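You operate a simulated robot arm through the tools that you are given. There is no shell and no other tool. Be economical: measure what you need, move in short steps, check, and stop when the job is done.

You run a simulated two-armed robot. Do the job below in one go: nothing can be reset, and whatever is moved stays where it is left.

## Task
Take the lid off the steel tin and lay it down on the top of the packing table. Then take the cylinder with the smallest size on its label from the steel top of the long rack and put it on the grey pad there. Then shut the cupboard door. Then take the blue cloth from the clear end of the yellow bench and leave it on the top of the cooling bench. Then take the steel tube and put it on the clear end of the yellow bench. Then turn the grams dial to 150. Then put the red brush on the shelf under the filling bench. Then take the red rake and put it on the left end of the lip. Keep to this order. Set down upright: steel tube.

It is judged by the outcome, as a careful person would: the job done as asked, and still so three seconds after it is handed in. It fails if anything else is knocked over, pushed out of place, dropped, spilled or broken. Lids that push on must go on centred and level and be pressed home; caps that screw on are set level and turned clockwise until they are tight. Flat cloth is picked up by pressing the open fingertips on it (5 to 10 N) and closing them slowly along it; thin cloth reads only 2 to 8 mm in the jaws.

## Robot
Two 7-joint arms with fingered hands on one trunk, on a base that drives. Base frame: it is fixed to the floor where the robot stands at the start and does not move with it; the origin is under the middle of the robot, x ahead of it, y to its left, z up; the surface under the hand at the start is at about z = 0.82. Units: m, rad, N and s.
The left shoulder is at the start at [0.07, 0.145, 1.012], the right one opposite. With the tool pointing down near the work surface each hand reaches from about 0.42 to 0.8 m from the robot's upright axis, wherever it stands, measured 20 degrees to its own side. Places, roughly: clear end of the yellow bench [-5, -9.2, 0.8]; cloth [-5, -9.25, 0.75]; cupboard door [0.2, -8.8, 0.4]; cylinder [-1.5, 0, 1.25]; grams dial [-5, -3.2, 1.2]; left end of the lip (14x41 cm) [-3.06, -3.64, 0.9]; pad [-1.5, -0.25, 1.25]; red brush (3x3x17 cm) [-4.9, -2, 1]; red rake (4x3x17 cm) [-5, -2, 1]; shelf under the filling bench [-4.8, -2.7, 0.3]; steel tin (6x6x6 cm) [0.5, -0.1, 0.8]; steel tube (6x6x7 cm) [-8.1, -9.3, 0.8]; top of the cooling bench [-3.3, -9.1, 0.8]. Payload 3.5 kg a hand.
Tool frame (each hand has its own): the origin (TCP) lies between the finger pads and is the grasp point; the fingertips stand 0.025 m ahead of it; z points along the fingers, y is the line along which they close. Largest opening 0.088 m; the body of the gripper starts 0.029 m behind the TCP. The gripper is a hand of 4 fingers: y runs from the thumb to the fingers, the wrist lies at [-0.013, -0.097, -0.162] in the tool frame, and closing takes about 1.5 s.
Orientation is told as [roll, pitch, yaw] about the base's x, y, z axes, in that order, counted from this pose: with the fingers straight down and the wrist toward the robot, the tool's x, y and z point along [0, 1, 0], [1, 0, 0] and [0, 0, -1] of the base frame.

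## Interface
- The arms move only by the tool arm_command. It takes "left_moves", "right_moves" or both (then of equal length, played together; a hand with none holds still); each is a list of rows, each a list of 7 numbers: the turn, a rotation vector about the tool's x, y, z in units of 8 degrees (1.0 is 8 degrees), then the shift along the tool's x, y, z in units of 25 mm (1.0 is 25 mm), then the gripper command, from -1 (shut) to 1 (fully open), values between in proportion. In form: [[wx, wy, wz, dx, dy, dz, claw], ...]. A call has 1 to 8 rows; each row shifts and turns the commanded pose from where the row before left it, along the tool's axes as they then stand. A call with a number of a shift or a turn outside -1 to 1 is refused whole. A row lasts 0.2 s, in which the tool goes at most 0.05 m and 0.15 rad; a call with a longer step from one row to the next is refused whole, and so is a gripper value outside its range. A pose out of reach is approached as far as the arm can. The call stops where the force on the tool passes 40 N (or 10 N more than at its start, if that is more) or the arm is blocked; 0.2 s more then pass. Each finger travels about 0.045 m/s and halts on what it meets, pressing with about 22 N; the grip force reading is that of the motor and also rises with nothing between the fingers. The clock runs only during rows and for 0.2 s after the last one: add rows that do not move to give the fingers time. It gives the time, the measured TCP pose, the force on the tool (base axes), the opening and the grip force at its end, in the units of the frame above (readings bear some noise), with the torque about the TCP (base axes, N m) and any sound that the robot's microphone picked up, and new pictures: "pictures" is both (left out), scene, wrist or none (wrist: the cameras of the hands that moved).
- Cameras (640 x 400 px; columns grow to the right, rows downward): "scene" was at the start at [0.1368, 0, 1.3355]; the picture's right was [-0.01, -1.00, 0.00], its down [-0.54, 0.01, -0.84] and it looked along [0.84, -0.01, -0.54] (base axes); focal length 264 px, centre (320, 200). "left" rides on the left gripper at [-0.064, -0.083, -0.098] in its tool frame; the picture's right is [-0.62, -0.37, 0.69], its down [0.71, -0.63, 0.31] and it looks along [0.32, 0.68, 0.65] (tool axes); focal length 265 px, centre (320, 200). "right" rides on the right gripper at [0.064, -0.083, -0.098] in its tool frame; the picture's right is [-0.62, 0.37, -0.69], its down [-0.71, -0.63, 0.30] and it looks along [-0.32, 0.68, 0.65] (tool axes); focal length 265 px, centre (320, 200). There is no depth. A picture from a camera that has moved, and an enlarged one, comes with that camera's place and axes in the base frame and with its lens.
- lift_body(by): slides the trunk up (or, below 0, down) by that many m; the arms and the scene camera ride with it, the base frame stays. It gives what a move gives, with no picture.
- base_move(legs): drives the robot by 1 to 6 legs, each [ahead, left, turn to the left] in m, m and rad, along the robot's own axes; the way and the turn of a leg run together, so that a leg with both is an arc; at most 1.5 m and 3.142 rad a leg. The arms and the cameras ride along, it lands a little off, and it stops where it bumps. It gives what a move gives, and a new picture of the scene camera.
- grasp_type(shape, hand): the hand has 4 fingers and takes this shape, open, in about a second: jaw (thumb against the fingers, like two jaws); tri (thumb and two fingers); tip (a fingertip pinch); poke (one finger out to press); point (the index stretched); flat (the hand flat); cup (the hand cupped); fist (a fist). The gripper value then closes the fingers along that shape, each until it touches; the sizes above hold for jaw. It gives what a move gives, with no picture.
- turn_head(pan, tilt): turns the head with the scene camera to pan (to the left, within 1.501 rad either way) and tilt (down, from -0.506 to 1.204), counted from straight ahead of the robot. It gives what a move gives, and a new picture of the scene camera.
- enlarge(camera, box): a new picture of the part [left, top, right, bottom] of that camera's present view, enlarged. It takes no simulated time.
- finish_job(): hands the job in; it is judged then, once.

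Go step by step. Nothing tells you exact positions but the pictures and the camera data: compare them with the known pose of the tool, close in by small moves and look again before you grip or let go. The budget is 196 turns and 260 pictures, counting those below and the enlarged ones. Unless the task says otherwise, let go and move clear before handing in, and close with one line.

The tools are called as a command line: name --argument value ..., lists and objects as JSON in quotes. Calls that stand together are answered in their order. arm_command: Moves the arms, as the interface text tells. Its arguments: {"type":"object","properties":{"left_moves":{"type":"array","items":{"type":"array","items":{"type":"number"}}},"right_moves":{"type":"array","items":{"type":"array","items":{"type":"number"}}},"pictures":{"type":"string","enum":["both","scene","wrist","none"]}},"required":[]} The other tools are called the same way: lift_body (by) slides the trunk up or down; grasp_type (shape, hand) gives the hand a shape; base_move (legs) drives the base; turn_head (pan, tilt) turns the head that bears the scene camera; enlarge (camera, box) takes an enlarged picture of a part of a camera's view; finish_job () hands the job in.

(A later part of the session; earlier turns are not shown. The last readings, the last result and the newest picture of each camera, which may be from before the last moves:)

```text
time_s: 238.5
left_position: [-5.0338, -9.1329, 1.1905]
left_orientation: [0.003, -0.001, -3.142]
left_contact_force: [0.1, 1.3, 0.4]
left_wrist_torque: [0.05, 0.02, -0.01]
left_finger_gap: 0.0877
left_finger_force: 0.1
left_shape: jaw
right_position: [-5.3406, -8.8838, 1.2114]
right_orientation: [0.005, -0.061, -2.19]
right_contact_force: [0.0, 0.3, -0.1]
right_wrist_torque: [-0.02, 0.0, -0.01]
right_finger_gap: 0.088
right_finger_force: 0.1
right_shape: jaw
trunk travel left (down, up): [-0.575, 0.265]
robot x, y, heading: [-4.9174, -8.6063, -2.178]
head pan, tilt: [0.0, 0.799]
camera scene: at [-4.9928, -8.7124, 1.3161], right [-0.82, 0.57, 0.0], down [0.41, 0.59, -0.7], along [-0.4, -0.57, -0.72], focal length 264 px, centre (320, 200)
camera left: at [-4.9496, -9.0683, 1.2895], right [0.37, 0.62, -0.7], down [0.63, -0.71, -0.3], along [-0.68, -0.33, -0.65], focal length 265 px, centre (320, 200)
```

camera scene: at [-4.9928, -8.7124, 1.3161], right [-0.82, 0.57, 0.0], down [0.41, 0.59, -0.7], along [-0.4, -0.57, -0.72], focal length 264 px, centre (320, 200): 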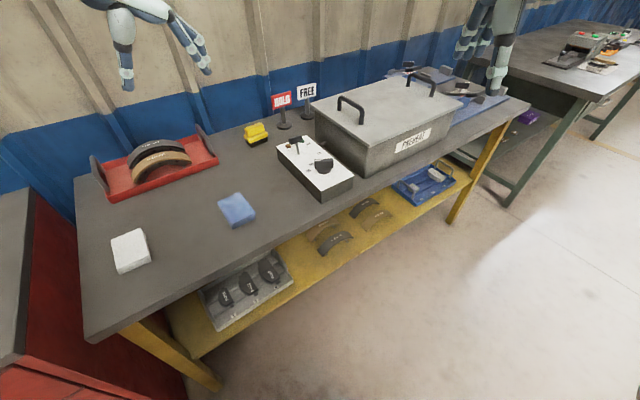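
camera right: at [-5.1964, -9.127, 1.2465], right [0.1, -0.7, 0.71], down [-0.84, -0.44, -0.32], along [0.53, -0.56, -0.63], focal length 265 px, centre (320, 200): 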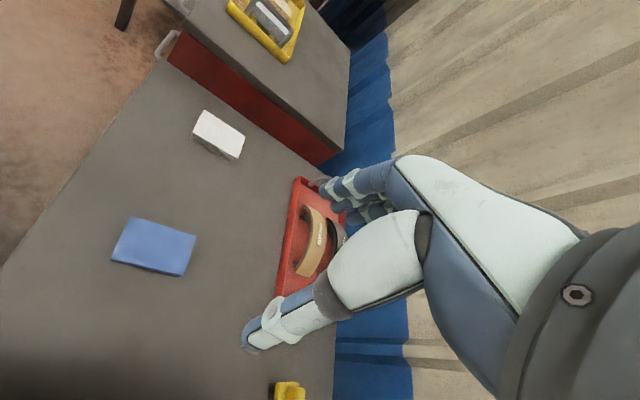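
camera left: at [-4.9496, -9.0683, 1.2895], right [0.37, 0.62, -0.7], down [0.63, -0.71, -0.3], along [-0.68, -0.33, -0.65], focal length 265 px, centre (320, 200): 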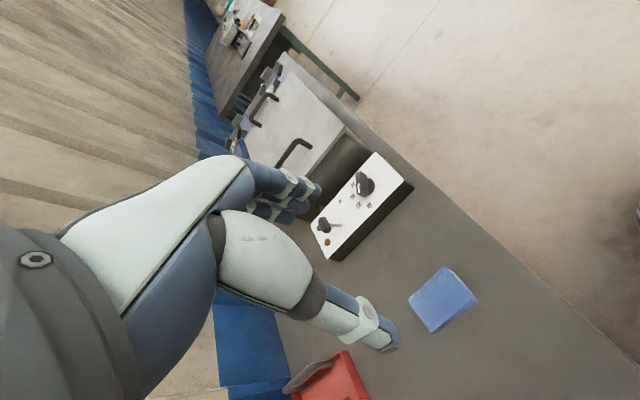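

The twist works. Cloth centre measures [-5.068, -9.202], 6 cm along x. I descend toward it.

arm_command --left_moves '[[0, 0, 0, 0.345, 0.17, 0.9, 1], [0, 0, 0, 0.345, 0.17, 0.9, 1], [0, 0, 0, 0.345, 0.17, 0.9, 1], [0, 0, 0, 0.345, 0.17, 0.9, 1], [0, 0, 0, 0.345, 0.17, 0.9, 1], [0, 0, 0, 0.345, 0.17, 0.9, 1], [0, 0, 0, 0.345, 0.17, 0.9, 1], [0, 0, 0, 0.345, 0.17, 0.9, 1]]' --pictures "none"

arm_command --left_moves '[[0, 0, 0, 0, 0, 0.9, 1], [0, 0, 0, 0, 0, 0.9, 1], [0, 0, 0, 0, 0, 0.9, 1], [0, 0, 0, 0, 0, 0, 1]]'

```text
time_s: 240.3
left_position: [-5.0676, -9.2025, 1.0102]
left_orientation: [0.001, -0.002, -3.139]
left_contact_force: [-0.6, -0.6, -0.2]
left_wrist_torque: [0.01, 0.0, -0.02]
left_finger_gap: 0.0877
left_finger_force: 0.0
left_shape: jaw
right_position: [-5.3417, -8.8854, 1.2101]
right_orientation: [0.003, -0.06, -2.188]
right_contact_force: [-0.9, 0.2, -0.1]
right_wrist_torque: [0.01, 0.0, -0.01]
right_finger_gap: 0.0878
right_finger_force: 0.1
right_shape: jaw
trunk travel left (down, up): [-0.575, 0.265]
robot x, y, heading: [-4.9143, -8.6073, -2.181]
head pan, tilt: [0.0, 0.799]
```

```text
time_s: 241.3
left_position: [-5.0678, -9.2027, 0.9427]
left_orientation: [0.004, -0.001, -3.137]
left_contact_force: [0.4, 0.3, 0.2]
left_wrist_torque: [0.01, 0.02, -0.02]
left_finger_gap: 0.088
left_finger_force: 0.0
left_shape: jaw
right_position: [-5.3403, -8.885, 1.2104]
right_orientation: [0.003, -0.06, -2.19]
right_contact_force: [0.0, 0.5, -0.7]
right_wrist_torque: [0.02, 0.0, 0.01]
right_finger_gap: 0.0881
right_finger_force: 0.1
right_shape: jaw
trunk travel left (down, up): [-0.575, 0.265]
robot x, y, heading: [-4.918, -8.6062, -2.177]
head pan, tilt: [0.0, 0.799]
camera scene: at [-4.9929, -8.7127, 1.3161], right [-0.82, 0.57, 0.0], down [0.41, 0.59, -0.7], along [-0.4, -0.57, -0.72], focal length 264 px, centre (320, 200)
camera left: at [-4.9854, -9.1374, 1.0413], right [0.36, 0.62, -0.7], down [0.63, -0.71, -0.3], along [-0.68, -0.33, -0.65], focal length 265 px, centre (320, 200)
```

scene: 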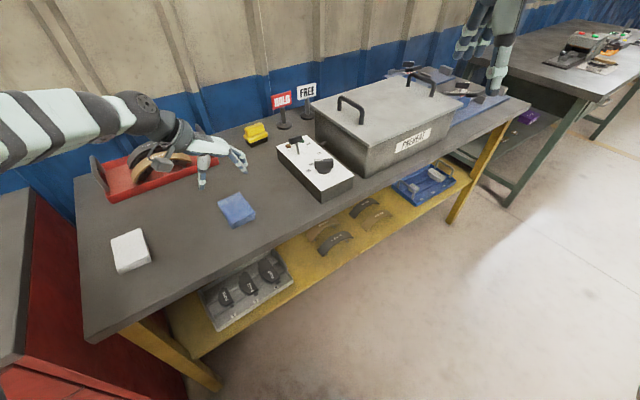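
left: 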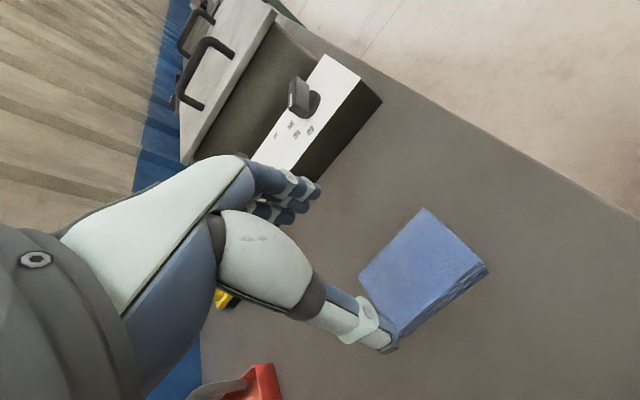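

Aligned. I go down beside the cloth.

arm_command --left_moves '[[0, 0, 0.2, 0, 0.04, 0.9, 1], [0, 0, 0.2, 0, 0, 0.9, 1], [0, 0, 0, 0, 0, 0.9, 1], [0, 0, 0, 0, 0, 0.7, 1], [0, 0, 0, 0, 0, 0.4, 1], [0, 0, 0, 0, 0, 0, 1]]' --pictures "wrist"

enlarge --camera "left" --box '[220, 150, 460, 370]'

```text
time_s: 242.7
left_position: [-5.0685, -9.2038, 0.8497]
left_orientation: [0.003, -0.001, 3.09]
left_contact_force: [-0.9, 0.1, -0.1]
left_wrist_torque: [-0.01, -0.03, 0.02]
left_finger_gap: 0.0881
left_finger_force: 0.1
left_shape: jaw
right_position: [-5.3399, -8.8837, 1.21]
right_orientation: [0.004, -0.061, -2.191]
right_contact_force: [0.3, 0.5, -0.8]
right_wrist_torque: [0.04, 0.03, 0.03]
right_finger_gap: 0.088
right_finger_force: 0.0
right_shape: jaw
trunk travel left (down, up): [-0.575, 0.265]
robot x, y, heading: [-4.9153, -8.6034, -2.177]
head pan, tilt: [0.0, 0.799]
camera left: at [-4.9818, -9.1429, 0.9476], right [0.4, 0.6, -0.7], down [0.59, -0.75, -0.3], along [-0.7, -0.29, -0.65], focal length 265 px, centre (320, 200)
```

left: 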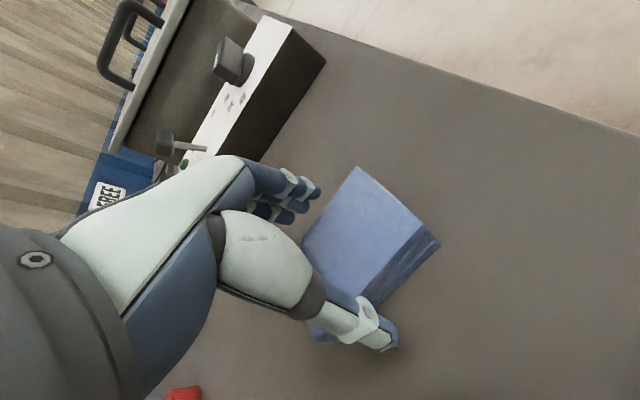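

```text
1.82 times, centred on (340, 260) of left
camera zoom: at [-4.9818, -9.1429, 0.9476], right [0.4, 0.6, -0.7], down [0.59, -0.75, -0.3], along [-0.7, -0.29, -0.65], focal length 483 px, centre (284, 91)
```

zoom: 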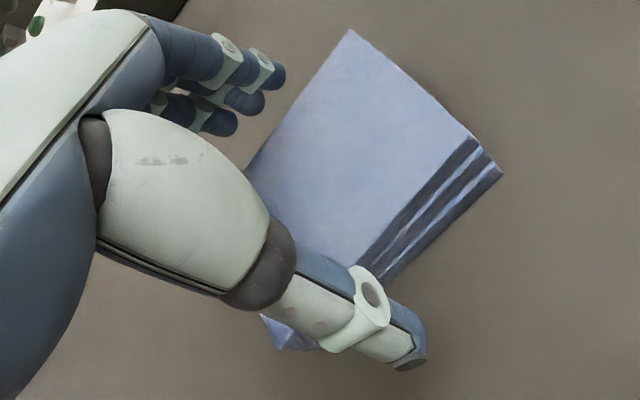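

arm_command --left_moves '[[0, 0, 0, 0, 0, 0.2, 1], [0, 0, 0, 0, 0, 0.2, 1], [0, 0, 0, 0, 0, 0.1, 1], [0, 0, 0, 0, 0, 0, 1]]' --pictures "wrist"

```text
time_s: 243.7
left_position: [-5.0687, -9.2039, 0.8358]
left_orientation: [0.005, -0.001, 3.087]
left_contact_force: [-0.1, -1.6, -1.3]
left_wrist_torque: [-0.01, 0.01, -0.02]
left_finger_gap: 0.0878
left_finger_force: 0.1
left_shape: jaw
right_position: [-5.3393, -8.8846, 1.2107]
right_orientation: [0.003, -0.061, -2.188]
right_contact_force: [-0.1, 0.0, -0.3]
right_wrist_torque: [0.0, -0.01, 0.02]
right_finger_gap: 0.0881
right_finger_force: 0.0
right_shape: jaw
trunk travel left (down, up): [-0.575, 0.265]
robot x, y, heading: [-4.9173, -8.607, -2.176]
head pan, tilt: [0.0, 0.799]
camera left: at [-4.982, -9.1428, 0.9347], right [0.4, 0.6, -0.7], down [0.59, -0.75, -0.3], along [-0.7, -0.29, -0.65], focal length 265 px, centre (320, 200)
```

left: 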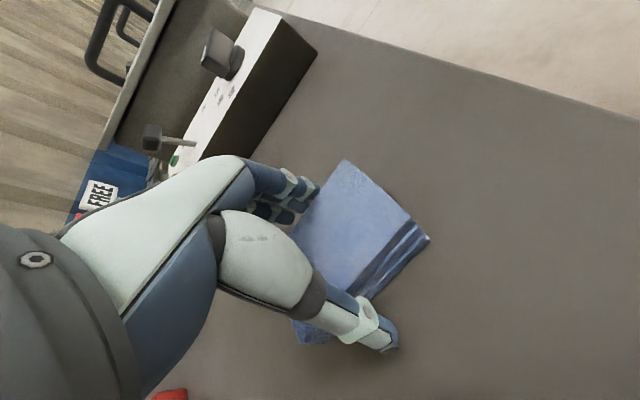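

arm_command --left_moves '[[0, 0, 0, 0, 0, 0.15, 1], [0, 0, 0, 0, 0, 0.15, 1], [0, 0, 0, 0, 0, 0, 1]]' --pictures "none"

```text
time_s: 244.5
left_position: [-5.0681, -9.2033, 0.8285]
left_orientation: [0.002, -0.003, 3.087]
left_contact_force: [0.7, 0.5, -0.1]
left_wrist_torque: [-0.02, 0.01, -0.01]
left_finger_gap: 0.0877
left_finger_force: 0.0
left_shape: jaw
right_position: [-5.3405, -8.884, 1.2097]
right_orientation: [0.003, -0.06, -2.188]
right_contact_force: [0.2, -0.3, -0.1]
right_wrist_torque: [0.0, -0.05, -0.02]
right_finger_gap: 0.0878
right_finger_force: 0.0
right_shape: jaw
trunk travel left (down, up): [-0.575, 0.265]
robot x, y, heading: [-4.9118, -8.6062, -2.182]
head pan, tilt: [0.0, 0.799]
```

arm_command --left_moves '[[0, 0, 0, 0, 0, 0.1, 1], [0, 0, 0, 0, 0, 0.1, 1], [0, 0, 0, 0, 0, 0.1, 1], [0, 0, 0, 0, 0, 0, 1]]' --pictures "wrist"

```text
time_s: 245.5
left_position: [-5.0677, -9.2038, 0.8244]
left_orientation: [0.009, -0.007, 3.089]
left_contact_force: [2.6, -0.8, 14.3]
left_wrist_torque: [-0.07, 0.69, 0.02]
left_finger_gap: 0.0864
left_finger_force: 0.2
left_shape: jaw
right_position: [-5.3402, -8.8819, 1.2111]
right_orientation: [0.002, -0.061, -2.187]
right_contact_force: [0.0, 0.5, 0.6]
right_wrist_torque: [0.01, 0.04, -0.01]
right_finger_gap: 0.0878
right_finger_force: 0.0
right_shape: jaw
trunk travel left (down, up): [-0.575, 0.265]
robot x, y, heading: [-4.918, -8.6093, -2.177]
head pan, tilt: [0.0, 0.799]
camera left: at [-4.9814, -9.1426, 0.9217], right [0.4, 0.59, -0.7], down [0.59, -0.75, -0.3], along [-0.7, -0.29, -0.65], focal length 265 px, centre (320, 200)
```

left: 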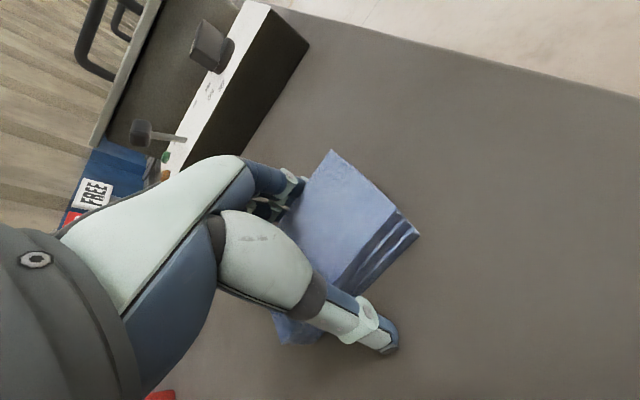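

The tips touch the bench (z ≈ 0.798). I lift 5 mm off and close slowly on the cloth.

arm_command --left_moves '[[0, 0, 0, 0, 0, -0.25, 1], [0, 0, 0, 0, 0, 0, 0.7], [0, 0, 0, 0, 0, 0, 0.4], [0, 0, 0, 0, 0, 0, 0.1], [0, 0, 0, 0, 0, 0, -0.2], [0, 0, 0, 0, 0, 0, -0.4], [0, 0, 0, 0, 0, 0, -0.4]]' --pictures "wrist"

```text
time_s: 247.1
left_position: [-5.0684, -9.2028, 0.8266]
left_orientation: [0.003, -0.003, 3.091]
left_contact_force: [-0.3, 0.9, 0.0]
left_wrist_torque: [-0.01, 0.02, 0.0]
left_finger_gap: 0.0549
left_finger_force: 21.9
left_shape: jaw
right_position: [-5.3402, -8.8829, 1.2096]
right_orientation: [0.005, -0.061, -2.19]
right_contact_force: [-0.6, -0.3, 0.7]
right_wrist_torque: [-0.02, -0.01, -0.06]
right_finger_gap: 0.088
right_finger_force: 0.0
right_shape: jaw
trunk travel left (down, up): [-0.575, 0.265]
robot x, y, heading: [-4.9169, -8.6048, -2.176]
head pan, tilt: [0.0, 0.799]
camera left: at [-4.9821, -9.1436, 0.9259], right [0.4, 0.6, -0.7], down [0.59, -0.75, -0.3], along [-0.7, -0.29, -0.65], focal length 265 px, centre (320, 200)
```

left: 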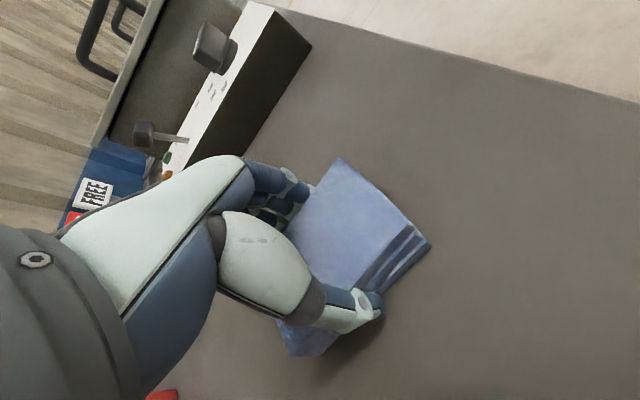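

Gripped at 55 mm. I lift and look.

arm_command --left_moves '[[0, 0, 0, 0, 0, -0.5, -0.7], [0, 0, 0, 0, 0, -0.8, -0.7], [0, 0, 0, 0, 0, -1, -0.7], [0, 0, 0, 0, 0, -1, -0.7], [0, 0, 0, 0, 0, -1, -0.7], [0, 0, 0, 0, 0, -1, -0.7]]'

```text
time_s: 248.5
left_position: [-5.0675, -9.2003, 0.9606]
left_orientation: [0.003, -0.003, 3.089]
left_contact_force: [0.2, 0.7, -0.1]
left_wrist_torque: [-0.05, 0.02, -0.01]
left_finger_gap: 0.0551
left_finger_force: 21.9
left_shape: jaw
right_position: [-5.3394, -8.8825, 1.2094]
right_orientation: [0.005, -0.06, -2.188]
right_contact_force: [0.4, 0.4, -0.1]
right_wrist_torque: [-0.01, -0.03, -0.06]
right_finger_gap: 0.0878
right_finger_force: 0.0
right_shape: jaw
trunk travel left (down, up): [-0.575, 0.265]
robot x, y, heading: [-4.9164, -8.6044, -2.175]
head pan, tilt: [0.0, 0.799]
camera scene: at [-4.9929, -8.7121, 1.3161], right [-0.82, 0.57, 0.0], down [0.41, 0.59, -0.7], along [-0.4, -0.57, -0.72], focal length 264 px, centre (320, 200)
camera left: at [-4.9803, -9.1403, 1.0582], right [0.4, 0.6, -0.7], down [0.59, -0.75, -0.3], along [-0.7, -0.29, -0.65], focal length 265 px, centre (320, 200)
```

scene: 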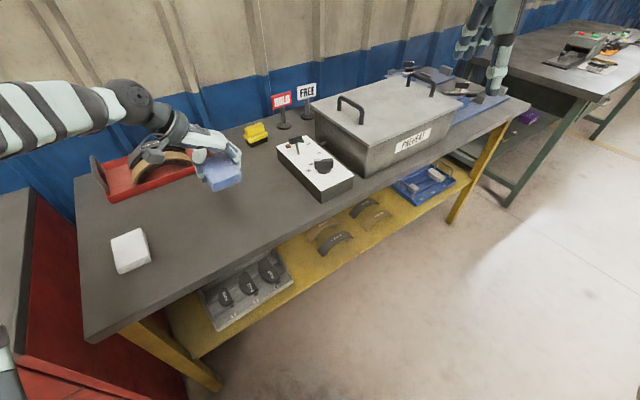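
left: 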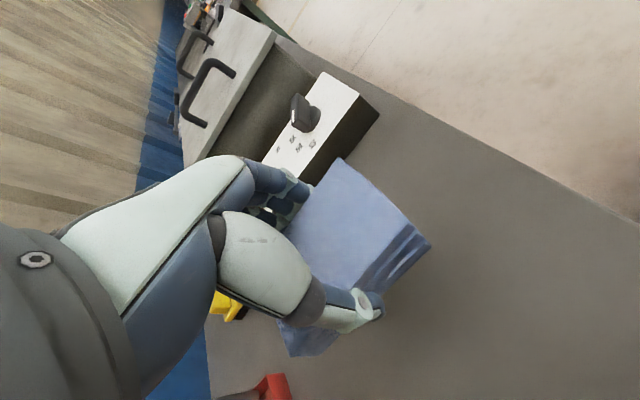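

The cloth is in hand. I raise it, untwist the hand, back away and drive toward the cooling bench.

arm_command --left_moves '[[0, 0, 0, 0, 0, -1, -0.7], [0, 0, 0, 0, 0, -1, -0.7], [0, 0, -0.9, 0, 0, -1, -0.7], [0, 0, -0.9, 0, 0, -1, -0.7], [0, 0, -0.9, 0, 0, -1, -0.7], [0, 0, -0.9, 0, 0, -1, -0.7], [0, 0, -0.9, 0, 0, 0, -0.7], [0, 0, -0.9, 0, 0, 0, -0.7]]' --pictures "none"

turn_head --pan 0 --tilt 0.5

base_move --legs '[[-0.6, 0, 0], [0, 0, 0.605], [0, 1.2, 0]]'

```text
time_s: 250.3
left_position: [-5.0672, -9.2031, 1.1091]
left_orientation: [0.002, -0.005, -2.438]
left_contact_force: [1.0, -0.4, -0.3]
left_wrist_torque: [0.01, 0.01, 0.02]
left_finger_gap: 0.055
left_finger_force: 21.9
left_shape: jaw
right_position: [-5.3417, -8.8841, 1.2099]
right_orientation: [0.004, -0.059, -2.188]
right_contact_force: [0.4, 0.4, -0.1]
right_wrist_torque: [0.0, 0.0, -0.02]
right_finger_gap: 0.0881
right_finger_force: 0.0
right_shape: jaw
trunk travel left (down, up): [-0.575, 0.265]
robot x, y, heading: [-4.9167, -8.609, -2.178]
head pan, tilt: [0.0, 0.799]
```

```text
time_s: 251.1
left_position: [-5.0663, -9.2038, 1.1104]
left_orientation: [0.003, -0.004, -2.441]
left_contact_force: [-0.3, 0.4, -0.3]
left_wrist_torque: [0.02, 0.0, -0.01]
left_finger_gap: 0.0551
left_finger_force: 21.9
left_shape: jaw
right_position: [-5.3405, -8.8857, 1.2105]
right_orientation: [0.004, -0.06, -2.188]
right_contact_force: [0.1, -0.1, 0.1]
right_wrist_torque: [0.0, -0.02, 0.0]
right_finger_gap: 0.0878
right_finger_force: 0.0
right_shape: jaw
trunk travel left (down, up): [-0.575, 0.265]
robot x, y, heading: [-4.9171, -8.6038, -2.178]
head pan, tilt: [0.0, 0.499]
camera scene: at [-4.9989, -8.7214, 1.3419], right [-0.82, 0.57, 0.0], down [0.27, 0.39, -0.88], along [-0.5, -0.72, -0.48], focal length 264 px, centre (320, 200)
```

scene: 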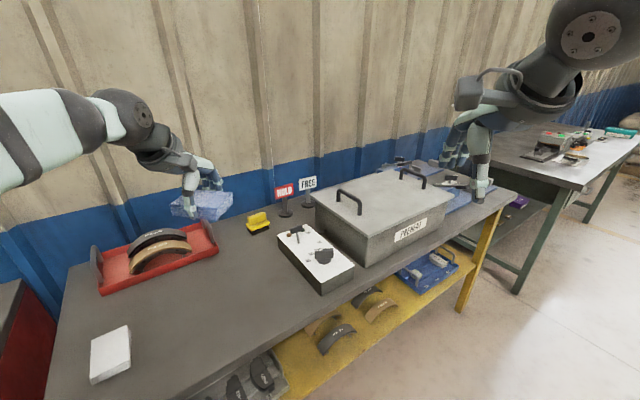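

```text
time_s: 261.9
left_position: [-3.1587, -8.6967, 1.1083]
left_orientation: [0.003, -0.005, -1.838]
left_contact_force: [-0.4, 0.0, -0.9]
left_wrist_torque: [-0.02, -0.03, -0.04]
left_finger_gap: 0.0549
left_finger_force: 22.2
left_shape: jaw
right_position: [-3.5633, -8.589, 1.2103]
right_orientation: [0.005, -0.059, -1.585]
right_contact_force: [-0.6, 0.6, 0.3]
right_wrist_torque: [-0.01, 0.03, -0.02]
right_finger_gap: 0.088
right_finger_force: 0.0
right_shape: jaw
trunk travel left (down, up): [-0.575, 0.265]
robot x, y, heading: [-3.3678, -8.1203, -1.578]
head pan, tilt: [0.0, 0.499]
camera scene: at [-3.3739, -8.2585, 1.342], right [-1.0, 0.01, 0.0], down [0.0, 0.48, -0.88], along [0.0, -0.88, -0.48], focal length 264 px, centre (320, 200)
```

scene: 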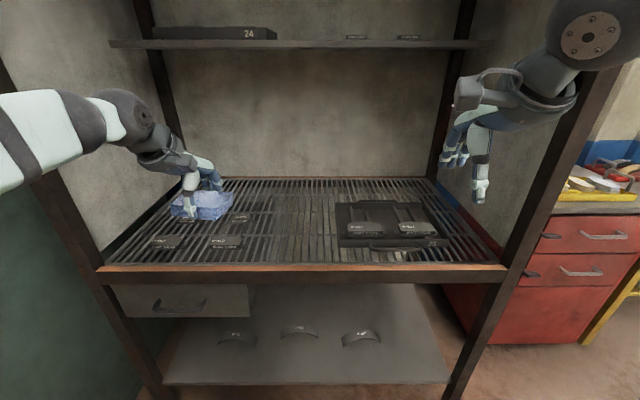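

The cooling bench has a slatted top; free space in the middle near [-3.27, -9.03]. I drive 0.25 m forward, then move the cloth over it.

base_move --legs '[[0.25, -0.05, 0]]'

turn_head --pan 0 --tilt 0.75

```text
time_s: 263.7
left_position: [-3.2099, -8.9488, 1.1108]
left_orientation: [0.003, -0.004, -1.84]
left_contact_force: [-0.8, -0.1, -0.6]
left_wrist_torque: [-0.05, 0.03, -0.01]
left_finger_gap: 0.055
left_finger_force: 22.2
left_shape: jaw
right_position: [-3.6151, -8.8403, 1.2119]
right_orientation: [0.004, -0.061, -1.589]
right_contact_force: [1.2, -0.6, 0.5]
right_wrist_torque: [0.0, 0.03, 0.03]
right_finger_gap: 0.0879
right_finger_force: 0.1
right_shape: jaw
trunk travel left (down, up): [-0.575, 0.265]
robot x, y, heading: [-3.4204, -8.3717, -1.577]
head pan, tilt: [0.0, 0.499]
camera scene: at [-3.4255, -8.5108, 1.3421], right [-1.0, 0.01, 0.0], down [0.0, 0.48, -0.88], along [-0.01, -0.88, -0.48], focal length 264 px, centre (320, 200)
```

scene: 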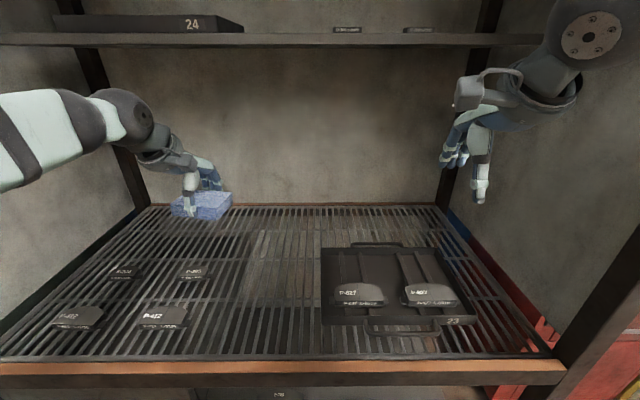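

```text
time_s: 264.5
left_position: [-3.21, -8.9487, 1.1105]
left_orientation: [0.002, -0.005, -1.839]
left_contact_force: [-0.5, 0.3, -0.7]
left_wrist_torque: [0.01, -0.02, 0.0]
left_finger_gap: 0.0552
left_finger_force: 21.8
left_shape: jaw
right_position: [-3.6154, -8.8407, 1.2112]
right_orientation: [0.006, -0.061, -1.589]
right_contact_force: [-0.1, 0.1, 0.1]
right_wrist_torque: [-0.03, 0.0, -0.01]
right_finger_gap: 0.0876
right_finger_force: 0.0
right_shape: jaw
trunk travel left (down, up): [-0.575, 0.265]
robot x, y, heading: [-3.422, -8.3675, -1.572]
head pan, tilt: [0.0, 0.75]
camera scene: at [-3.4256, -8.5034, 1.3201], right [-1.0, 0.01, 0.0], down [0.0, 0.68, -0.73], along [0.0, -0.73, -0.68], focal length 264 px, centre (320, 200)
```

scene: 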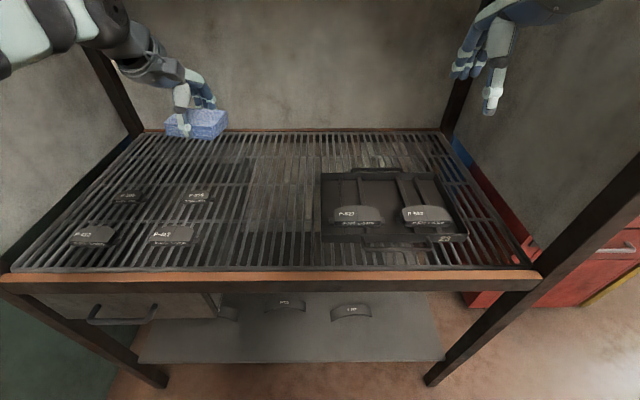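

arm_command --left_moves '[[0, 0, 0, -0.182, 0.47, 0.8, -0.7], [0, 0, 0, -0.182, 0.47, 0.8, -0.7], [0, 0, 0, -0.182, 0.47, 0.8, -0.7], [0, 0, 0, -0.182, 0.47, 0.8, -0.7], [0, 0, 0, -0.182, 0.47, 0.8, -0.7], [0, 0, 0, -0.182, 0.47, 0.8, -0.7], [0, 0, 0, -0.182, 0.47, 0.8, -0.7], [0, 0, 0, -0.182, 0.47, 0.8, -0.7]]'

```text
time_s: 266.3
left_position: [-3.2708, -9.0313, 0.9498]
left_orientation: [0.001, -0.003, -1.839]
left_contact_force: [-0.5, -0.2, -0.3]
left_wrist_torque: [0.02, 0.02, 0.0]
left_finger_gap: 0.0552
left_finger_force: 22.2
left_shape: jaw
right_position: [-3.616, -8.8415, 1.2113]
right_orientation: [0.003, -0.06, -1.588]
right_contact_force: [0.5, 0.6, 0.2]
right_wrist_torque: [0.03, 0.0, 0.01]
right_finger_gap: 0.0878
right_finger_force: 0.0
right_shape: jaw
trunk travel left (down, up): [-0.575, 0.265]
robot x, y, heading: [-3.4238, -8.3728, -1.579]
head pan, tilt: [0.0, 0.75]
camera scene: at [-3.4257, -8.5044, 1.3199], right [-1.0, 0.01, 0.0], down [0.0, 0.68, -0.73], along [0.0, -0.73, -0.68], focal length 264 px, centre (320, 200)
camera left: at [-3.3105, -8.9338, 1.0471], right [-0.5, 0.52, -0.69], down [0.86, 0.42, -0.31], along [0.13, -0.75, -0.65], focal length 265 px, centre (320, 200)
```

scene: 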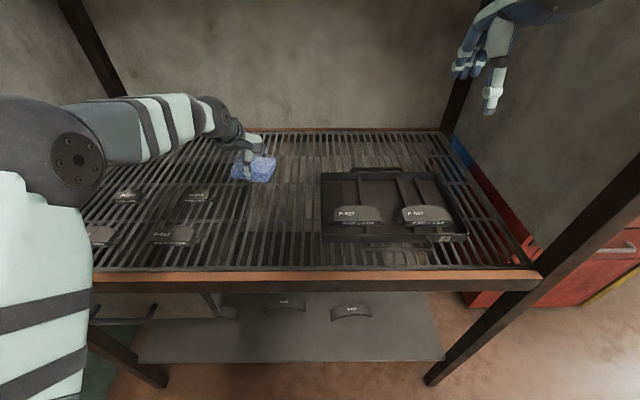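
left: 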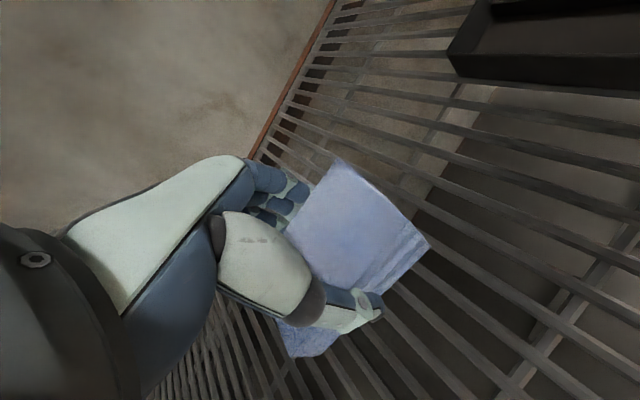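

Clear spot. I lower toward the slats.

arm_command --left_moves '[[0, 0, 0, 0, 0, 0.9, -0.7], [0, 0, 0, 0, 0, 0.9, -0.7], [0, 0, 0, 0, 0, 0.9, -0.7], [0, 0, 0, 0, 0, 0.7, -0.7], [0, 0, 0, 0, 0, 0.3, -0.7], [0, 0, 0, 0, 0, 0.15, -0.7], [0, 0, 0, 0, 0, 0.15, -0.7], [0, 0, 0, 0, 0, 0, -0.7]]'

```text
time_s: 267.5
left_position: [-3.2704, -9.0383, 0.876]
left_orientation: [0.005, -0.04, -1.84]
left_contact_force: [1.2, 5.0, 21.5]
left_wrist_torque: [1.04, -0.17, 0.01]
left_finger_gap: 0.053
left_finger_force: 21.6
left_shape: jaw
right_position: [-3.6169, -8.8383, 1.213]
right_orientation: [0.006, -0.063, -1.588]
right_contact_force: [0.5, -0.7, -1.2]
right_wrist_torque: [0.03, 0.01, 0.0]
right_finger_gap: 0.088
right_finger_force: 0.2
right_shape: jaw
trunk travel left (down, up): [-0.575, 0.265]
robot x, y, heading: [-3.4238, -8.3733, -1.576]
head pan, tilt: [0.0, 0.75]
stopped in row 5 (left hand): the force on the tool passed its limit at 46 N (the readings are from after the stop); the commanded pose is now the measured one
camera scene: at [-3.4257, -8.5006, 1.3204], right [-1.0, 0.01, 0.0], down [0.0, 0.68, -0.73], along [0.0, -0.73, -0.68], focal length 264 px, centre (320, 200)
camera left: at [-3.3104, -8.9362, 0.9711], right [-0.5, 0.49, -0.71], down [0.85, 0.41, -0.32], along [0.13, -0.77, -0.62], focal length 265 px, centre (320, 200)
```

scene: 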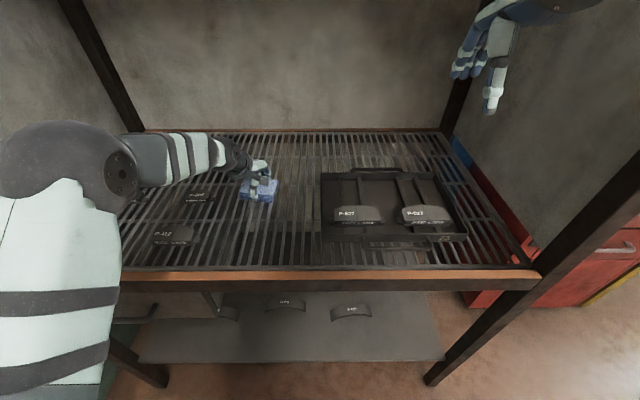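
left: 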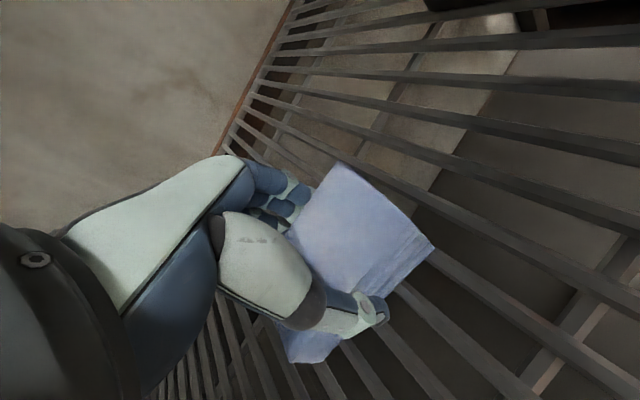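

Contact at the slats (top at about 0.847). I ease up 2 mm, relevel, and release.

arm_command --left_moves '[[0.29, 0, 0, 0, 0, -0.08, -0.7], [0, 0, 0, 0, 0, 0, -0.7]]' --pictures "none"

arm_command --left_moves '[[0, 0, 0, 0, 0, 0, -0.2], [0, 0, 0, 0, 0, 0, 0.2], [0, 0, 0, 0, 0, 0, 0.6], [0, 0, 0, 0, 0, 0, 1], [0, 0, 0, 0, 0, 0, 1], [0, 0, 0, 0, 0, -0.6, 1], [0, 0, 0, 0, 0, -1, 1], [0, 0, 0, 0, 0, -1, 1]]' --pictures "wrist"

```text
time_s: 268.1
left_position: [-3.2704, -9.0369, 0.8747]
left_orientation: [0.007, 0.002, -1.838]
left_contact_force: [0.3, -0.5, 18.4]
left_wrist_torque: [-0.47, 0.14, -0.03]
left_finger_gap: 0.0536
left_finger_force: 22.0
left_shape: jaw
right_position: [-3.6165, -8.8386, 1.212]
right_orientation: [0.005, -0.062, -1.59]
right_contact_force: [-0.3, -0.5, -0.4]
right_wrist_torque: [-0.02, -0.01, -0.01]
right_finger_gap: 0.0877
right_finger_force: 0.0
right_shape: jaw
trunk travel left (down, up): [-0.575, 0.265]
robot x, y, heading: [-3.4199, -8.3754, -1.581]
head pan, tilt: [0.0, 0.75]
```

```text
time_s: 269.9
left_position: [-3.2715, -9.0389, 0.937]
left_orientation: [0.003, 0.015, -1.837]
left_contact_force: [0.6, -0.4, 0.4]
left_wrist_torque: [-0.01, 0.01, 0.0]
left_finger_gap: 0.0876
left_finger_force: 0.0
left_shape: jaw
right_position: [-3.6169, -8.8406, 1.2094]
right_orientation: [0.005, -0.06, -1.592]
right_contact_force: [0.4, 0.1, -0.4]
right_wrist_torque: [0.03, -0.01, 0.03]
right_finger_gap: 0.0876
right_finger_force: 0.1
right_shape: jaw
trunk travel left (down, up): [-0.575, 0.265]
robot x, y, heading: [-3.4242, -8.3709, -1.575]
head pan, tilt: [0.0, 0.75]
camera left: at [-3.312, -8.9418, 1.0365], right [-0.5, 0.53, -0.69], down [0.86, 0.42, -0.29], along [0.14, -0.74, -0.66], focal length 265 px, centre (320, 200)
```

left: 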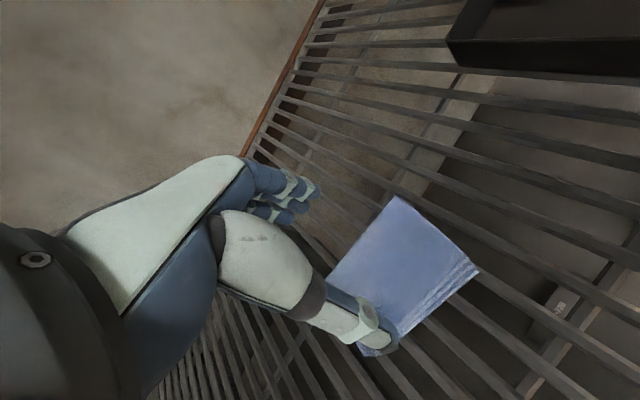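

The cloth rests on the cooling bench. I raise the hand, back out, and drive west to the steel tube.

arm_command --left_moves '[[0, 0, -0.95, 0, 0, -1, 1], [0, 0, -0.95, 0, 0, -1, 1], [0, 0, 0, 0, -0.5, -1, 1], [0, 0, 0, 0, -0.5, -1, 1], [0, 0, 0, 0, -0.5, -1, 1], [0, 0, 0, 0, -0.5, -1, 1], [-0.1, 0, 0, 0, -0.5, -1, 1], [0, 0, 0, 0, -0.5, -1, 1]]' --pictures "none"

base_move --legs '[[-0.75, 0, 0], [0, 0, -1.567], [1.5, 0, 0], [1.5, 0, 0], [1.5, 0, 0]]'

```text
time_s: 271.7
left_position: [-3.2721, -8.9652, 1.1378]
left_orientation: [0.008, -0.006, -1.573]
left_contact_force: [0.2, 0.1, 0.1]
left_wrist_torque: [-0.01, 0.03, 0.03]
left_finger_gap: 0.0872
left_finger_force: 0.1
left_shape: jaw
right_position: [-3.6164, -8.8395, 1.211]
right_orientation: [0.004, -0.061, -1.59]
right_contact_force: [-0.3, -0.1, -0.1]
right_wrist_torque: [0.0, -0.01, -0.02]
right_finger_gap: 0.0881
right_finger_force: 0.1
right_shape: jaw
trunk travel left (down, up): [-0.575, 0.265]
robot x, y, heading: [-3.4224, -8.3703, -1.579]
head pan, tilt: [0.0, 0.75]
```

```text
time_s: 300.7
left_position: [-8.5179, -7.8508, 1.137]
left_orientation: [0.007, -0.004, -3.113]
left_contact_force: [-0.6, 0.1, -0.7]
left_wrist_torque: [0.01, -0.02, -0.01]
left_finger_gap: 0.0877
left_finger_force: 0.1
left_shape: jaw
right_position: [-8.4042, -7.504, 1.2099]
right_orientation: [0.005, -0.062, -3.127]
right_contact_force: [-0.3, 0.2, -0.2]
right_wrist_torque: [0.02, 0.04, 0.02]
right_finger_gap: 0.0879
right_finger_force: 0.1
right_shape: jaw
trunk travel left (down, up): [-0.575, 0.265]
robot x, y, heading: [-7.9307, -7.6804, -3.112]
head pan, tilt: [0.0, 0.75]
camera scene: at [-8.065, -7.6857, 1.3201], right [-0.03, 1.0, 0.0], down [0.68, 0.02, -0.73], along [-0.73, -0.02, -0.68], focal length 264 px, centre (320, 200)
```

scene: 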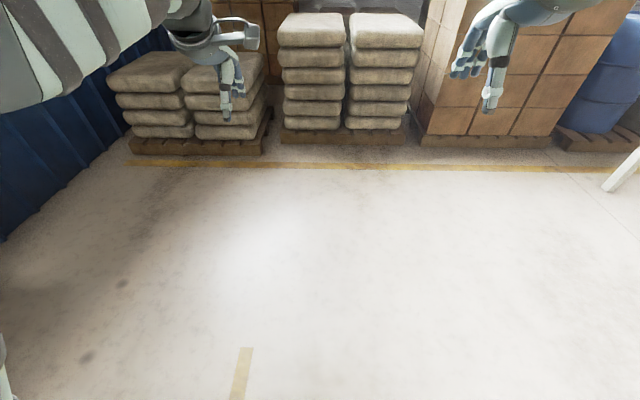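

turn_head --pan 0 --tilt 0.5

base_move --legs '[[0, 0, 1.541], [0.35, 0, 0]]'

```text
time_s: 301.4
left_position: [-8.5184, -7.8522, 1.139]
left_orientation: [0.005, -0.005, -3.114]
left_contact_force: [-0.3, 0.6, 0.6]
left_wrist_torque: [0.0, 0.0, 0.02]
left_finger_gap: 0.0876
left_finger_force: 0.0
left_shape: jaw
right_position: [-8.4042, -7.5039, 1.2112]
right_orientation: [0.006, -0.06, -3.128]
right_contact_force: [0.0, 0.3, 0.6]
right_wrist_torque: [0.02, 0.0, 0.0]
right_finger_gap: 0.0878
right_finger_force: 0.1
right_shape: jaw
trunk travel left (down, up): [-0.575, 0.265]
robot x, y, heading: [-7.9318, -7.6834, -3.116]
head pan, tilt: [0.0, 0.499]
camera scene: at [-8.0731, -7.6859, 1.342], right [-0.03, 1.0, 0.0], down [0.48, 0.01, -0.88], along [-0.88, -0.02, -0.48], focal length 264 px, centre (320, 200)
```

scene: 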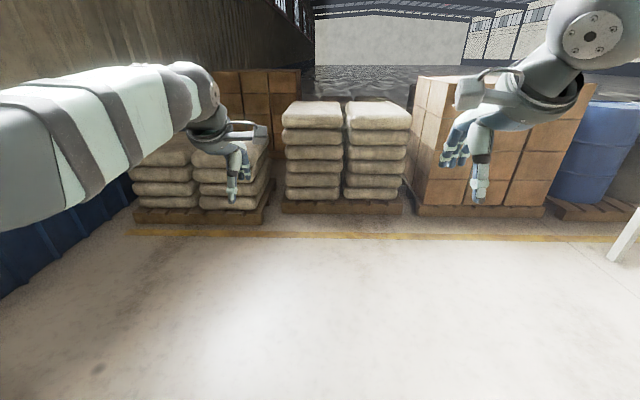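

```text
time_s: 307.4
left_position: [-7.7796, -8.6186, 1.1386]
left_orientation: [0.005, -0.007, -1.57]
left_contact_force: [-0.5, 0.3, -0.4]
left_wrist_torque: [0.03, -0.02, -0.02]
left_finger_gap: 0.0876
left_finger_force: 0.0
left_shape: jaw
right_position: [-8.1239, -8.4943, 1.2114]
right_orientation: [0.005, -0.061, -1.589]
right_contact_force: [0.7, -0.4, 0.7]
right_wrist_torque: [0.01, -0.01, 0.01]
right_finger_gap: 0.088
right_finger_force: 0.0
right_shape: jaw
trunk travel left (down, up): [-0.575, 0.265]
robot x, y, heading: [-7.9288, -8.0265, -1.576]
head pan, tilt: [0.0, 0.499]
camera scene: at [-7.934, -8.1652, 1.3421], right [-1.0, 0.0, 0.0], down [0.0, 0.48, -0.88], along [0.0, -0.88, -0.48], focal length 264 px, centre (320, 200)
```

scene: 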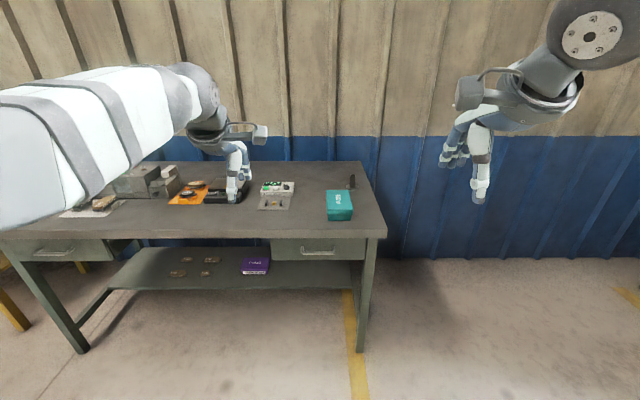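

enlarge --camera "scene" --box '[160, 150, 400, 250]'

```text
2.67 times, centred on (280, 200) of scene
camera zoom: at [-7.934, -8.1652, 1.3421], right [-1.0, 0.0, 0.0], down [0.0, 0.48, -0.88], along [0.0, -0.88, -0.48], focal length 705 px, centre (427, 200)
```

zoom: 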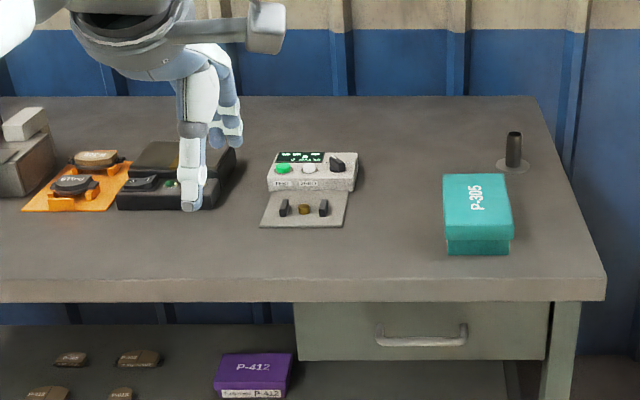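

The steel tube (a short pipe on a round foot) stands near [-8.085, -9.28], behind the teal box. I drive 0.53 m ahead and look.

base_move --legs '[[0.53, 0, 0]]'

turn_head --pan -0.2 --tilt 0.75

arm_command --right_moves '[[0.43, 0, 0, 0, 0.5, 0, 1], [0, 0, 0, 0, 0.6, 0, 1], [0, 0, 0, 0, 0.6, 0, 1], [0, 0, 0, 0, 0, 0, 1]]'

```text
time_s: 310.5
left_position: [-7.7779, -9.1466, 1.1387]
left_orientation: [0.007, -0.004, -1.567]
left_contact_force: [0.6, -0.2, -0.6]
left_wrist_torque: [-0.03, -0.01, 0.0]
left_finger_gap: 0.0877
left_finger_force: 0.0
left_shape: jaw
right_position: [-8.1227, -9.0237, 1.2115]
right_orientation: [0.005, -0.062, -1.583]
right_contact_force: [0.3, 0.1, 1.0]
right_wrist_torque: [-0.02, -0.05, -0.01]
right_finger_gap: 0.0881
right_finger_force: 0.0
right_shape: jaw
trunk travel left (down, up): [-0.575, 0.265]
robot x, y, heading: [-7.9305, -8.5523, -1.573]
head pan, tilt: [0.0, 0.499]
camera scene: at [-7.9342, -8.6931, 1.3421], right [-1.0, 0.0, 0.0], down [0.0, 0.48, -0.88], along [0.0, -0.88, -0.48], focal length 264 px, centre (320, 200)
```

scene: 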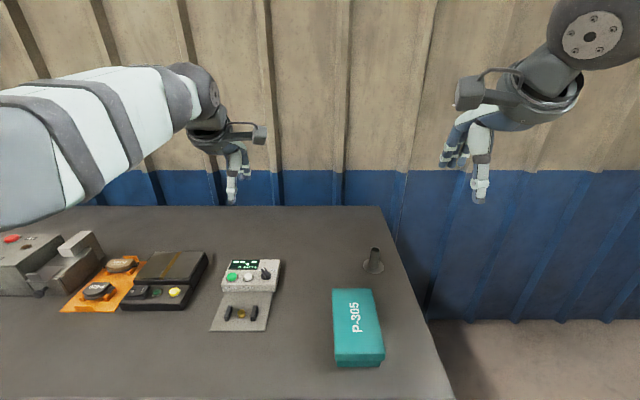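

```text
time_s: 311.3
left_position: [-7.7782, -9.1471, 1.1383]
left_orientation: [0.008, -0.006, -1.568]
left_contact_force: [0.2, 1.4, 0.5]
left_wrist_torque: [0.02, -0.02, -0.01]
left_finger_gap: 0.0874
left_finger_force: 0.1
left_shape: jaw
right_position: [-8.1235, -9.0245, 1.2108]
right_orientation: [0.007, -0.06, -1.583]
right_contact_force: [-0.9, 0.1, -0.1]
right_wrist_torque: [0.01, 0.0, 0.03]
right_finger_gap: 0.088
right_finger_force: 0.0
right_shape: jaw
trunk travel left (down, up): [-0.575, 0.265]
robot x, y, heading: [-7.9342, -8.554, -1.571]
head pan, tilt: [-0.201, 0.75]
camera scene: at [-7.9507, -8.6838, 1.3201], right [-0.98, 0.2, 0.0], down [0.14, 0.67, -0.73], along [-0.14, -0.72, -0.68], focal length 264 px, centre (320, 200)
```

scene: 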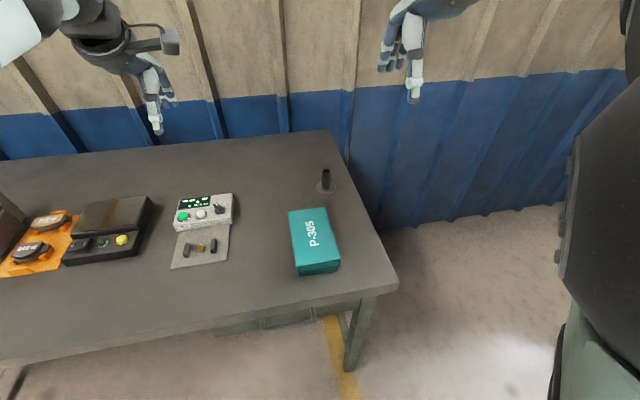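

```text
time_s: 312.3
left_position: [-7.7783, -9.1475, 1.1381]
left_orientation: [0.007, -0.007, -1.568]
left_contact_force: [0.4, -0.8, -0.6]
left_wrist_torque: [0.03, 0.03, -0.01]
left_finger_gap: 0.0877
left_finger_force: 0.0
left_shape: jaw
right_position: [-8.1237, -9.0672, 1.2121]
right_orientation: [0.004, 0.0, -1.581]
right_contact_force: [-0.3, -0.5, 0.7]
right_wrist_torque: [0.01, 0.02, 0.02]
right_finger_gap: 0.0878
right_finger_force: 0.0
right_shape: jaw
trunk travel left (down, up): [-0.575, 0.265]
robot x, y, heading: [-7.9325, -8.5516, -1.575]
head pan, tilt: [-0.201, 0.75]
camera scene: at [-7.9508, -8.6834, 1.3201], right [-0.98, 0.2, 0.0], down [0.14, 0.67, -0.73], along [-0.15, -0.72, -0.68], focal length 264 px, centre (320, 200)
camera right: at [-8.0578, -8.9838, 1.3119], right [-0.63, -0.36, 0.69], down [-0.71, 0.64, -0.31], along [-0.33, -0.68, -0.65], focal length 265 px, centre (320, 200)
```

scene: 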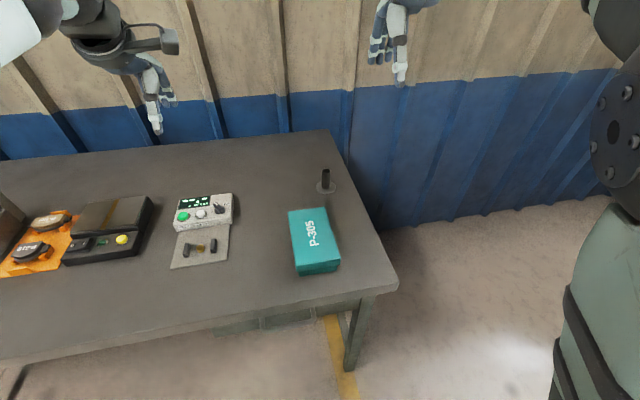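
right: 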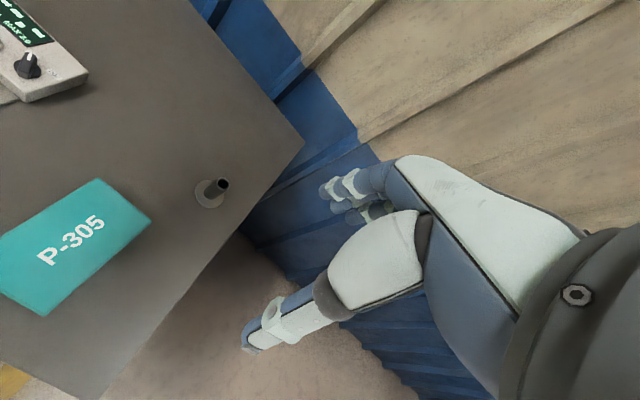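

The tube stands at about [-8.09, -9.283]. I step 5 cm forward and bring the right hand above it.

base_move --legs '[[0.05, 0, 0]]'

arm_command --right_moves '[[0, 0, 0, 0.15, 0.83, 0.6, 1], [0, 0, 0, 0.15, 0.83, 0.6, 1], [0, 0, 0, 0.15, 0.83, 0.6, 1], [0, 0, 0, 0.15, 0.83, 0.6, 1], [0, 0, 0, 0.15, 0.83, 0.6, 1], [0, 0, 0, 0.15, 0.83, 0.6, 1], [0, 0, 0, 0.15, 0.83, 0.6, 1], [0, 0, 0, 0.15, 0.83, 0.6, 1]]'

```text
time_s: 313.2
left_position: [-7.7783, -9.1938, 1.1389]
left_orientation: [0.008, -0.008, -1.567]
left_contact_force: [-0.8, -0.5, 0.7]
left_wrist_torque: [0.02, 0.0, -0.02]
left_finger_gap: 0.0877
left_finger_force: 0.0
left_shape: jaw
right_position: [-8.1232, -9.114, 1.2142]
right_orientation: [0.003, -0.004, -1.583]
right_contact_force: [-0.2, 0.8, 0.3]
right_wrist_torque: [0.01, -0.01, 0.04]
right_finger_gap: 0.0882
right_finger_force: 0.1
right_shape: jaw
trunk travel left (down, up): [-0.575, 0.265]
robot x, y, heading: [-7.9294, -8.6003, -1.573]
head pan, tilt: [-0.201, 0.75]
camera scene: at [-7.9509, -8.7301, 1.3205], right [-0.98, 0.2, 0.0], down [0.14, 0.67, -0.73], along [-0.15, -0.72, -0.68], focal length 264 px, centre (320, 200)
```

scene: 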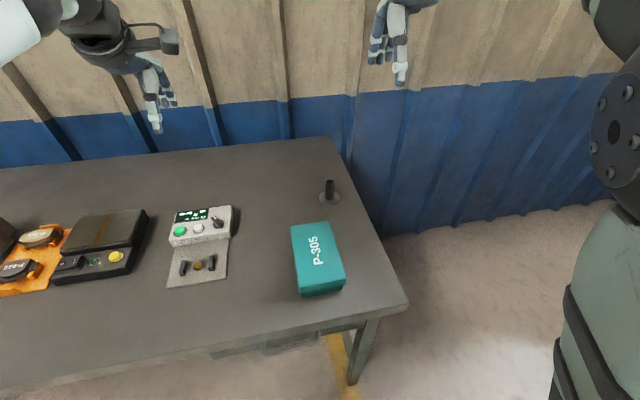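

```text
time_s: 315.0
left_position: [-7.7784, -9.1977, 1.1368]
left_orientation: [0.007, -0.005, -1.566]
left_contact_force: [-0.2, -0.6, -0.5]
left_wrist_torque: [0.02, -0.01, 0.0]
left_finger_gap: 0.0875
left_finger_force: 0.1
left_shape: jaw
right_position: [-8.0954, -9.283, 1.0901]
right_orientation: [0.005, 0.001, -1.583]
right_contact_force: [0.1, -0.1, -0.6]
right_wrist_torque: [0.04, -0.01, 0.0]
right_finger_gap: 0.088
right_finger_force: 0.1
right_shape: jaw
trunk travel left (down, up): [-0.575, 0.265]
robot x, y, heading: [-7.9316, -8.601, -1.567]
head pan, tilt: [-0.201, 0.75]
camera scene: at [-7.951, -8.7349, 1.3199], right [-0.98, 0.2, 0.0], down [0.14, 0.67, -0.73], along [-0.15, -0.72, -0.68], focal length 264 px, centre (320, 200)
camera right: at [-8.0296, -9.2014, 1.1911], right [-0.63, -0.36, 0.69], down [-0.71, 0.64, -0.31], along [-0.33, -0.68, -0.66], focal length 265 px, centre (320, 200)
```

scene: 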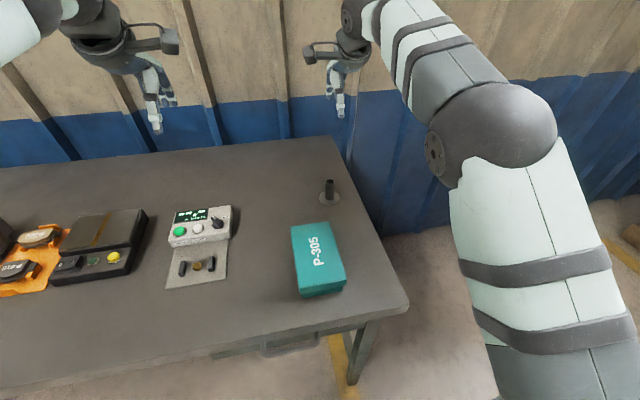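
right: 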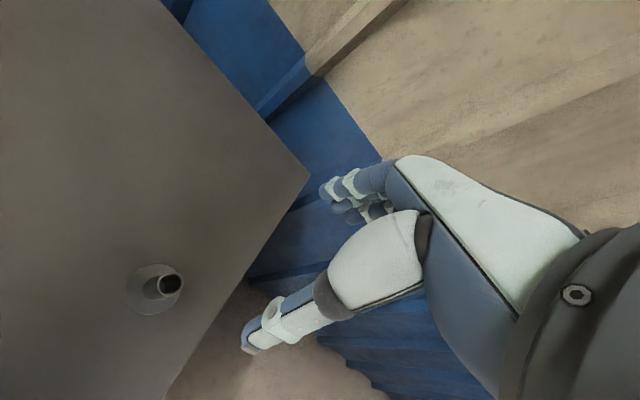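

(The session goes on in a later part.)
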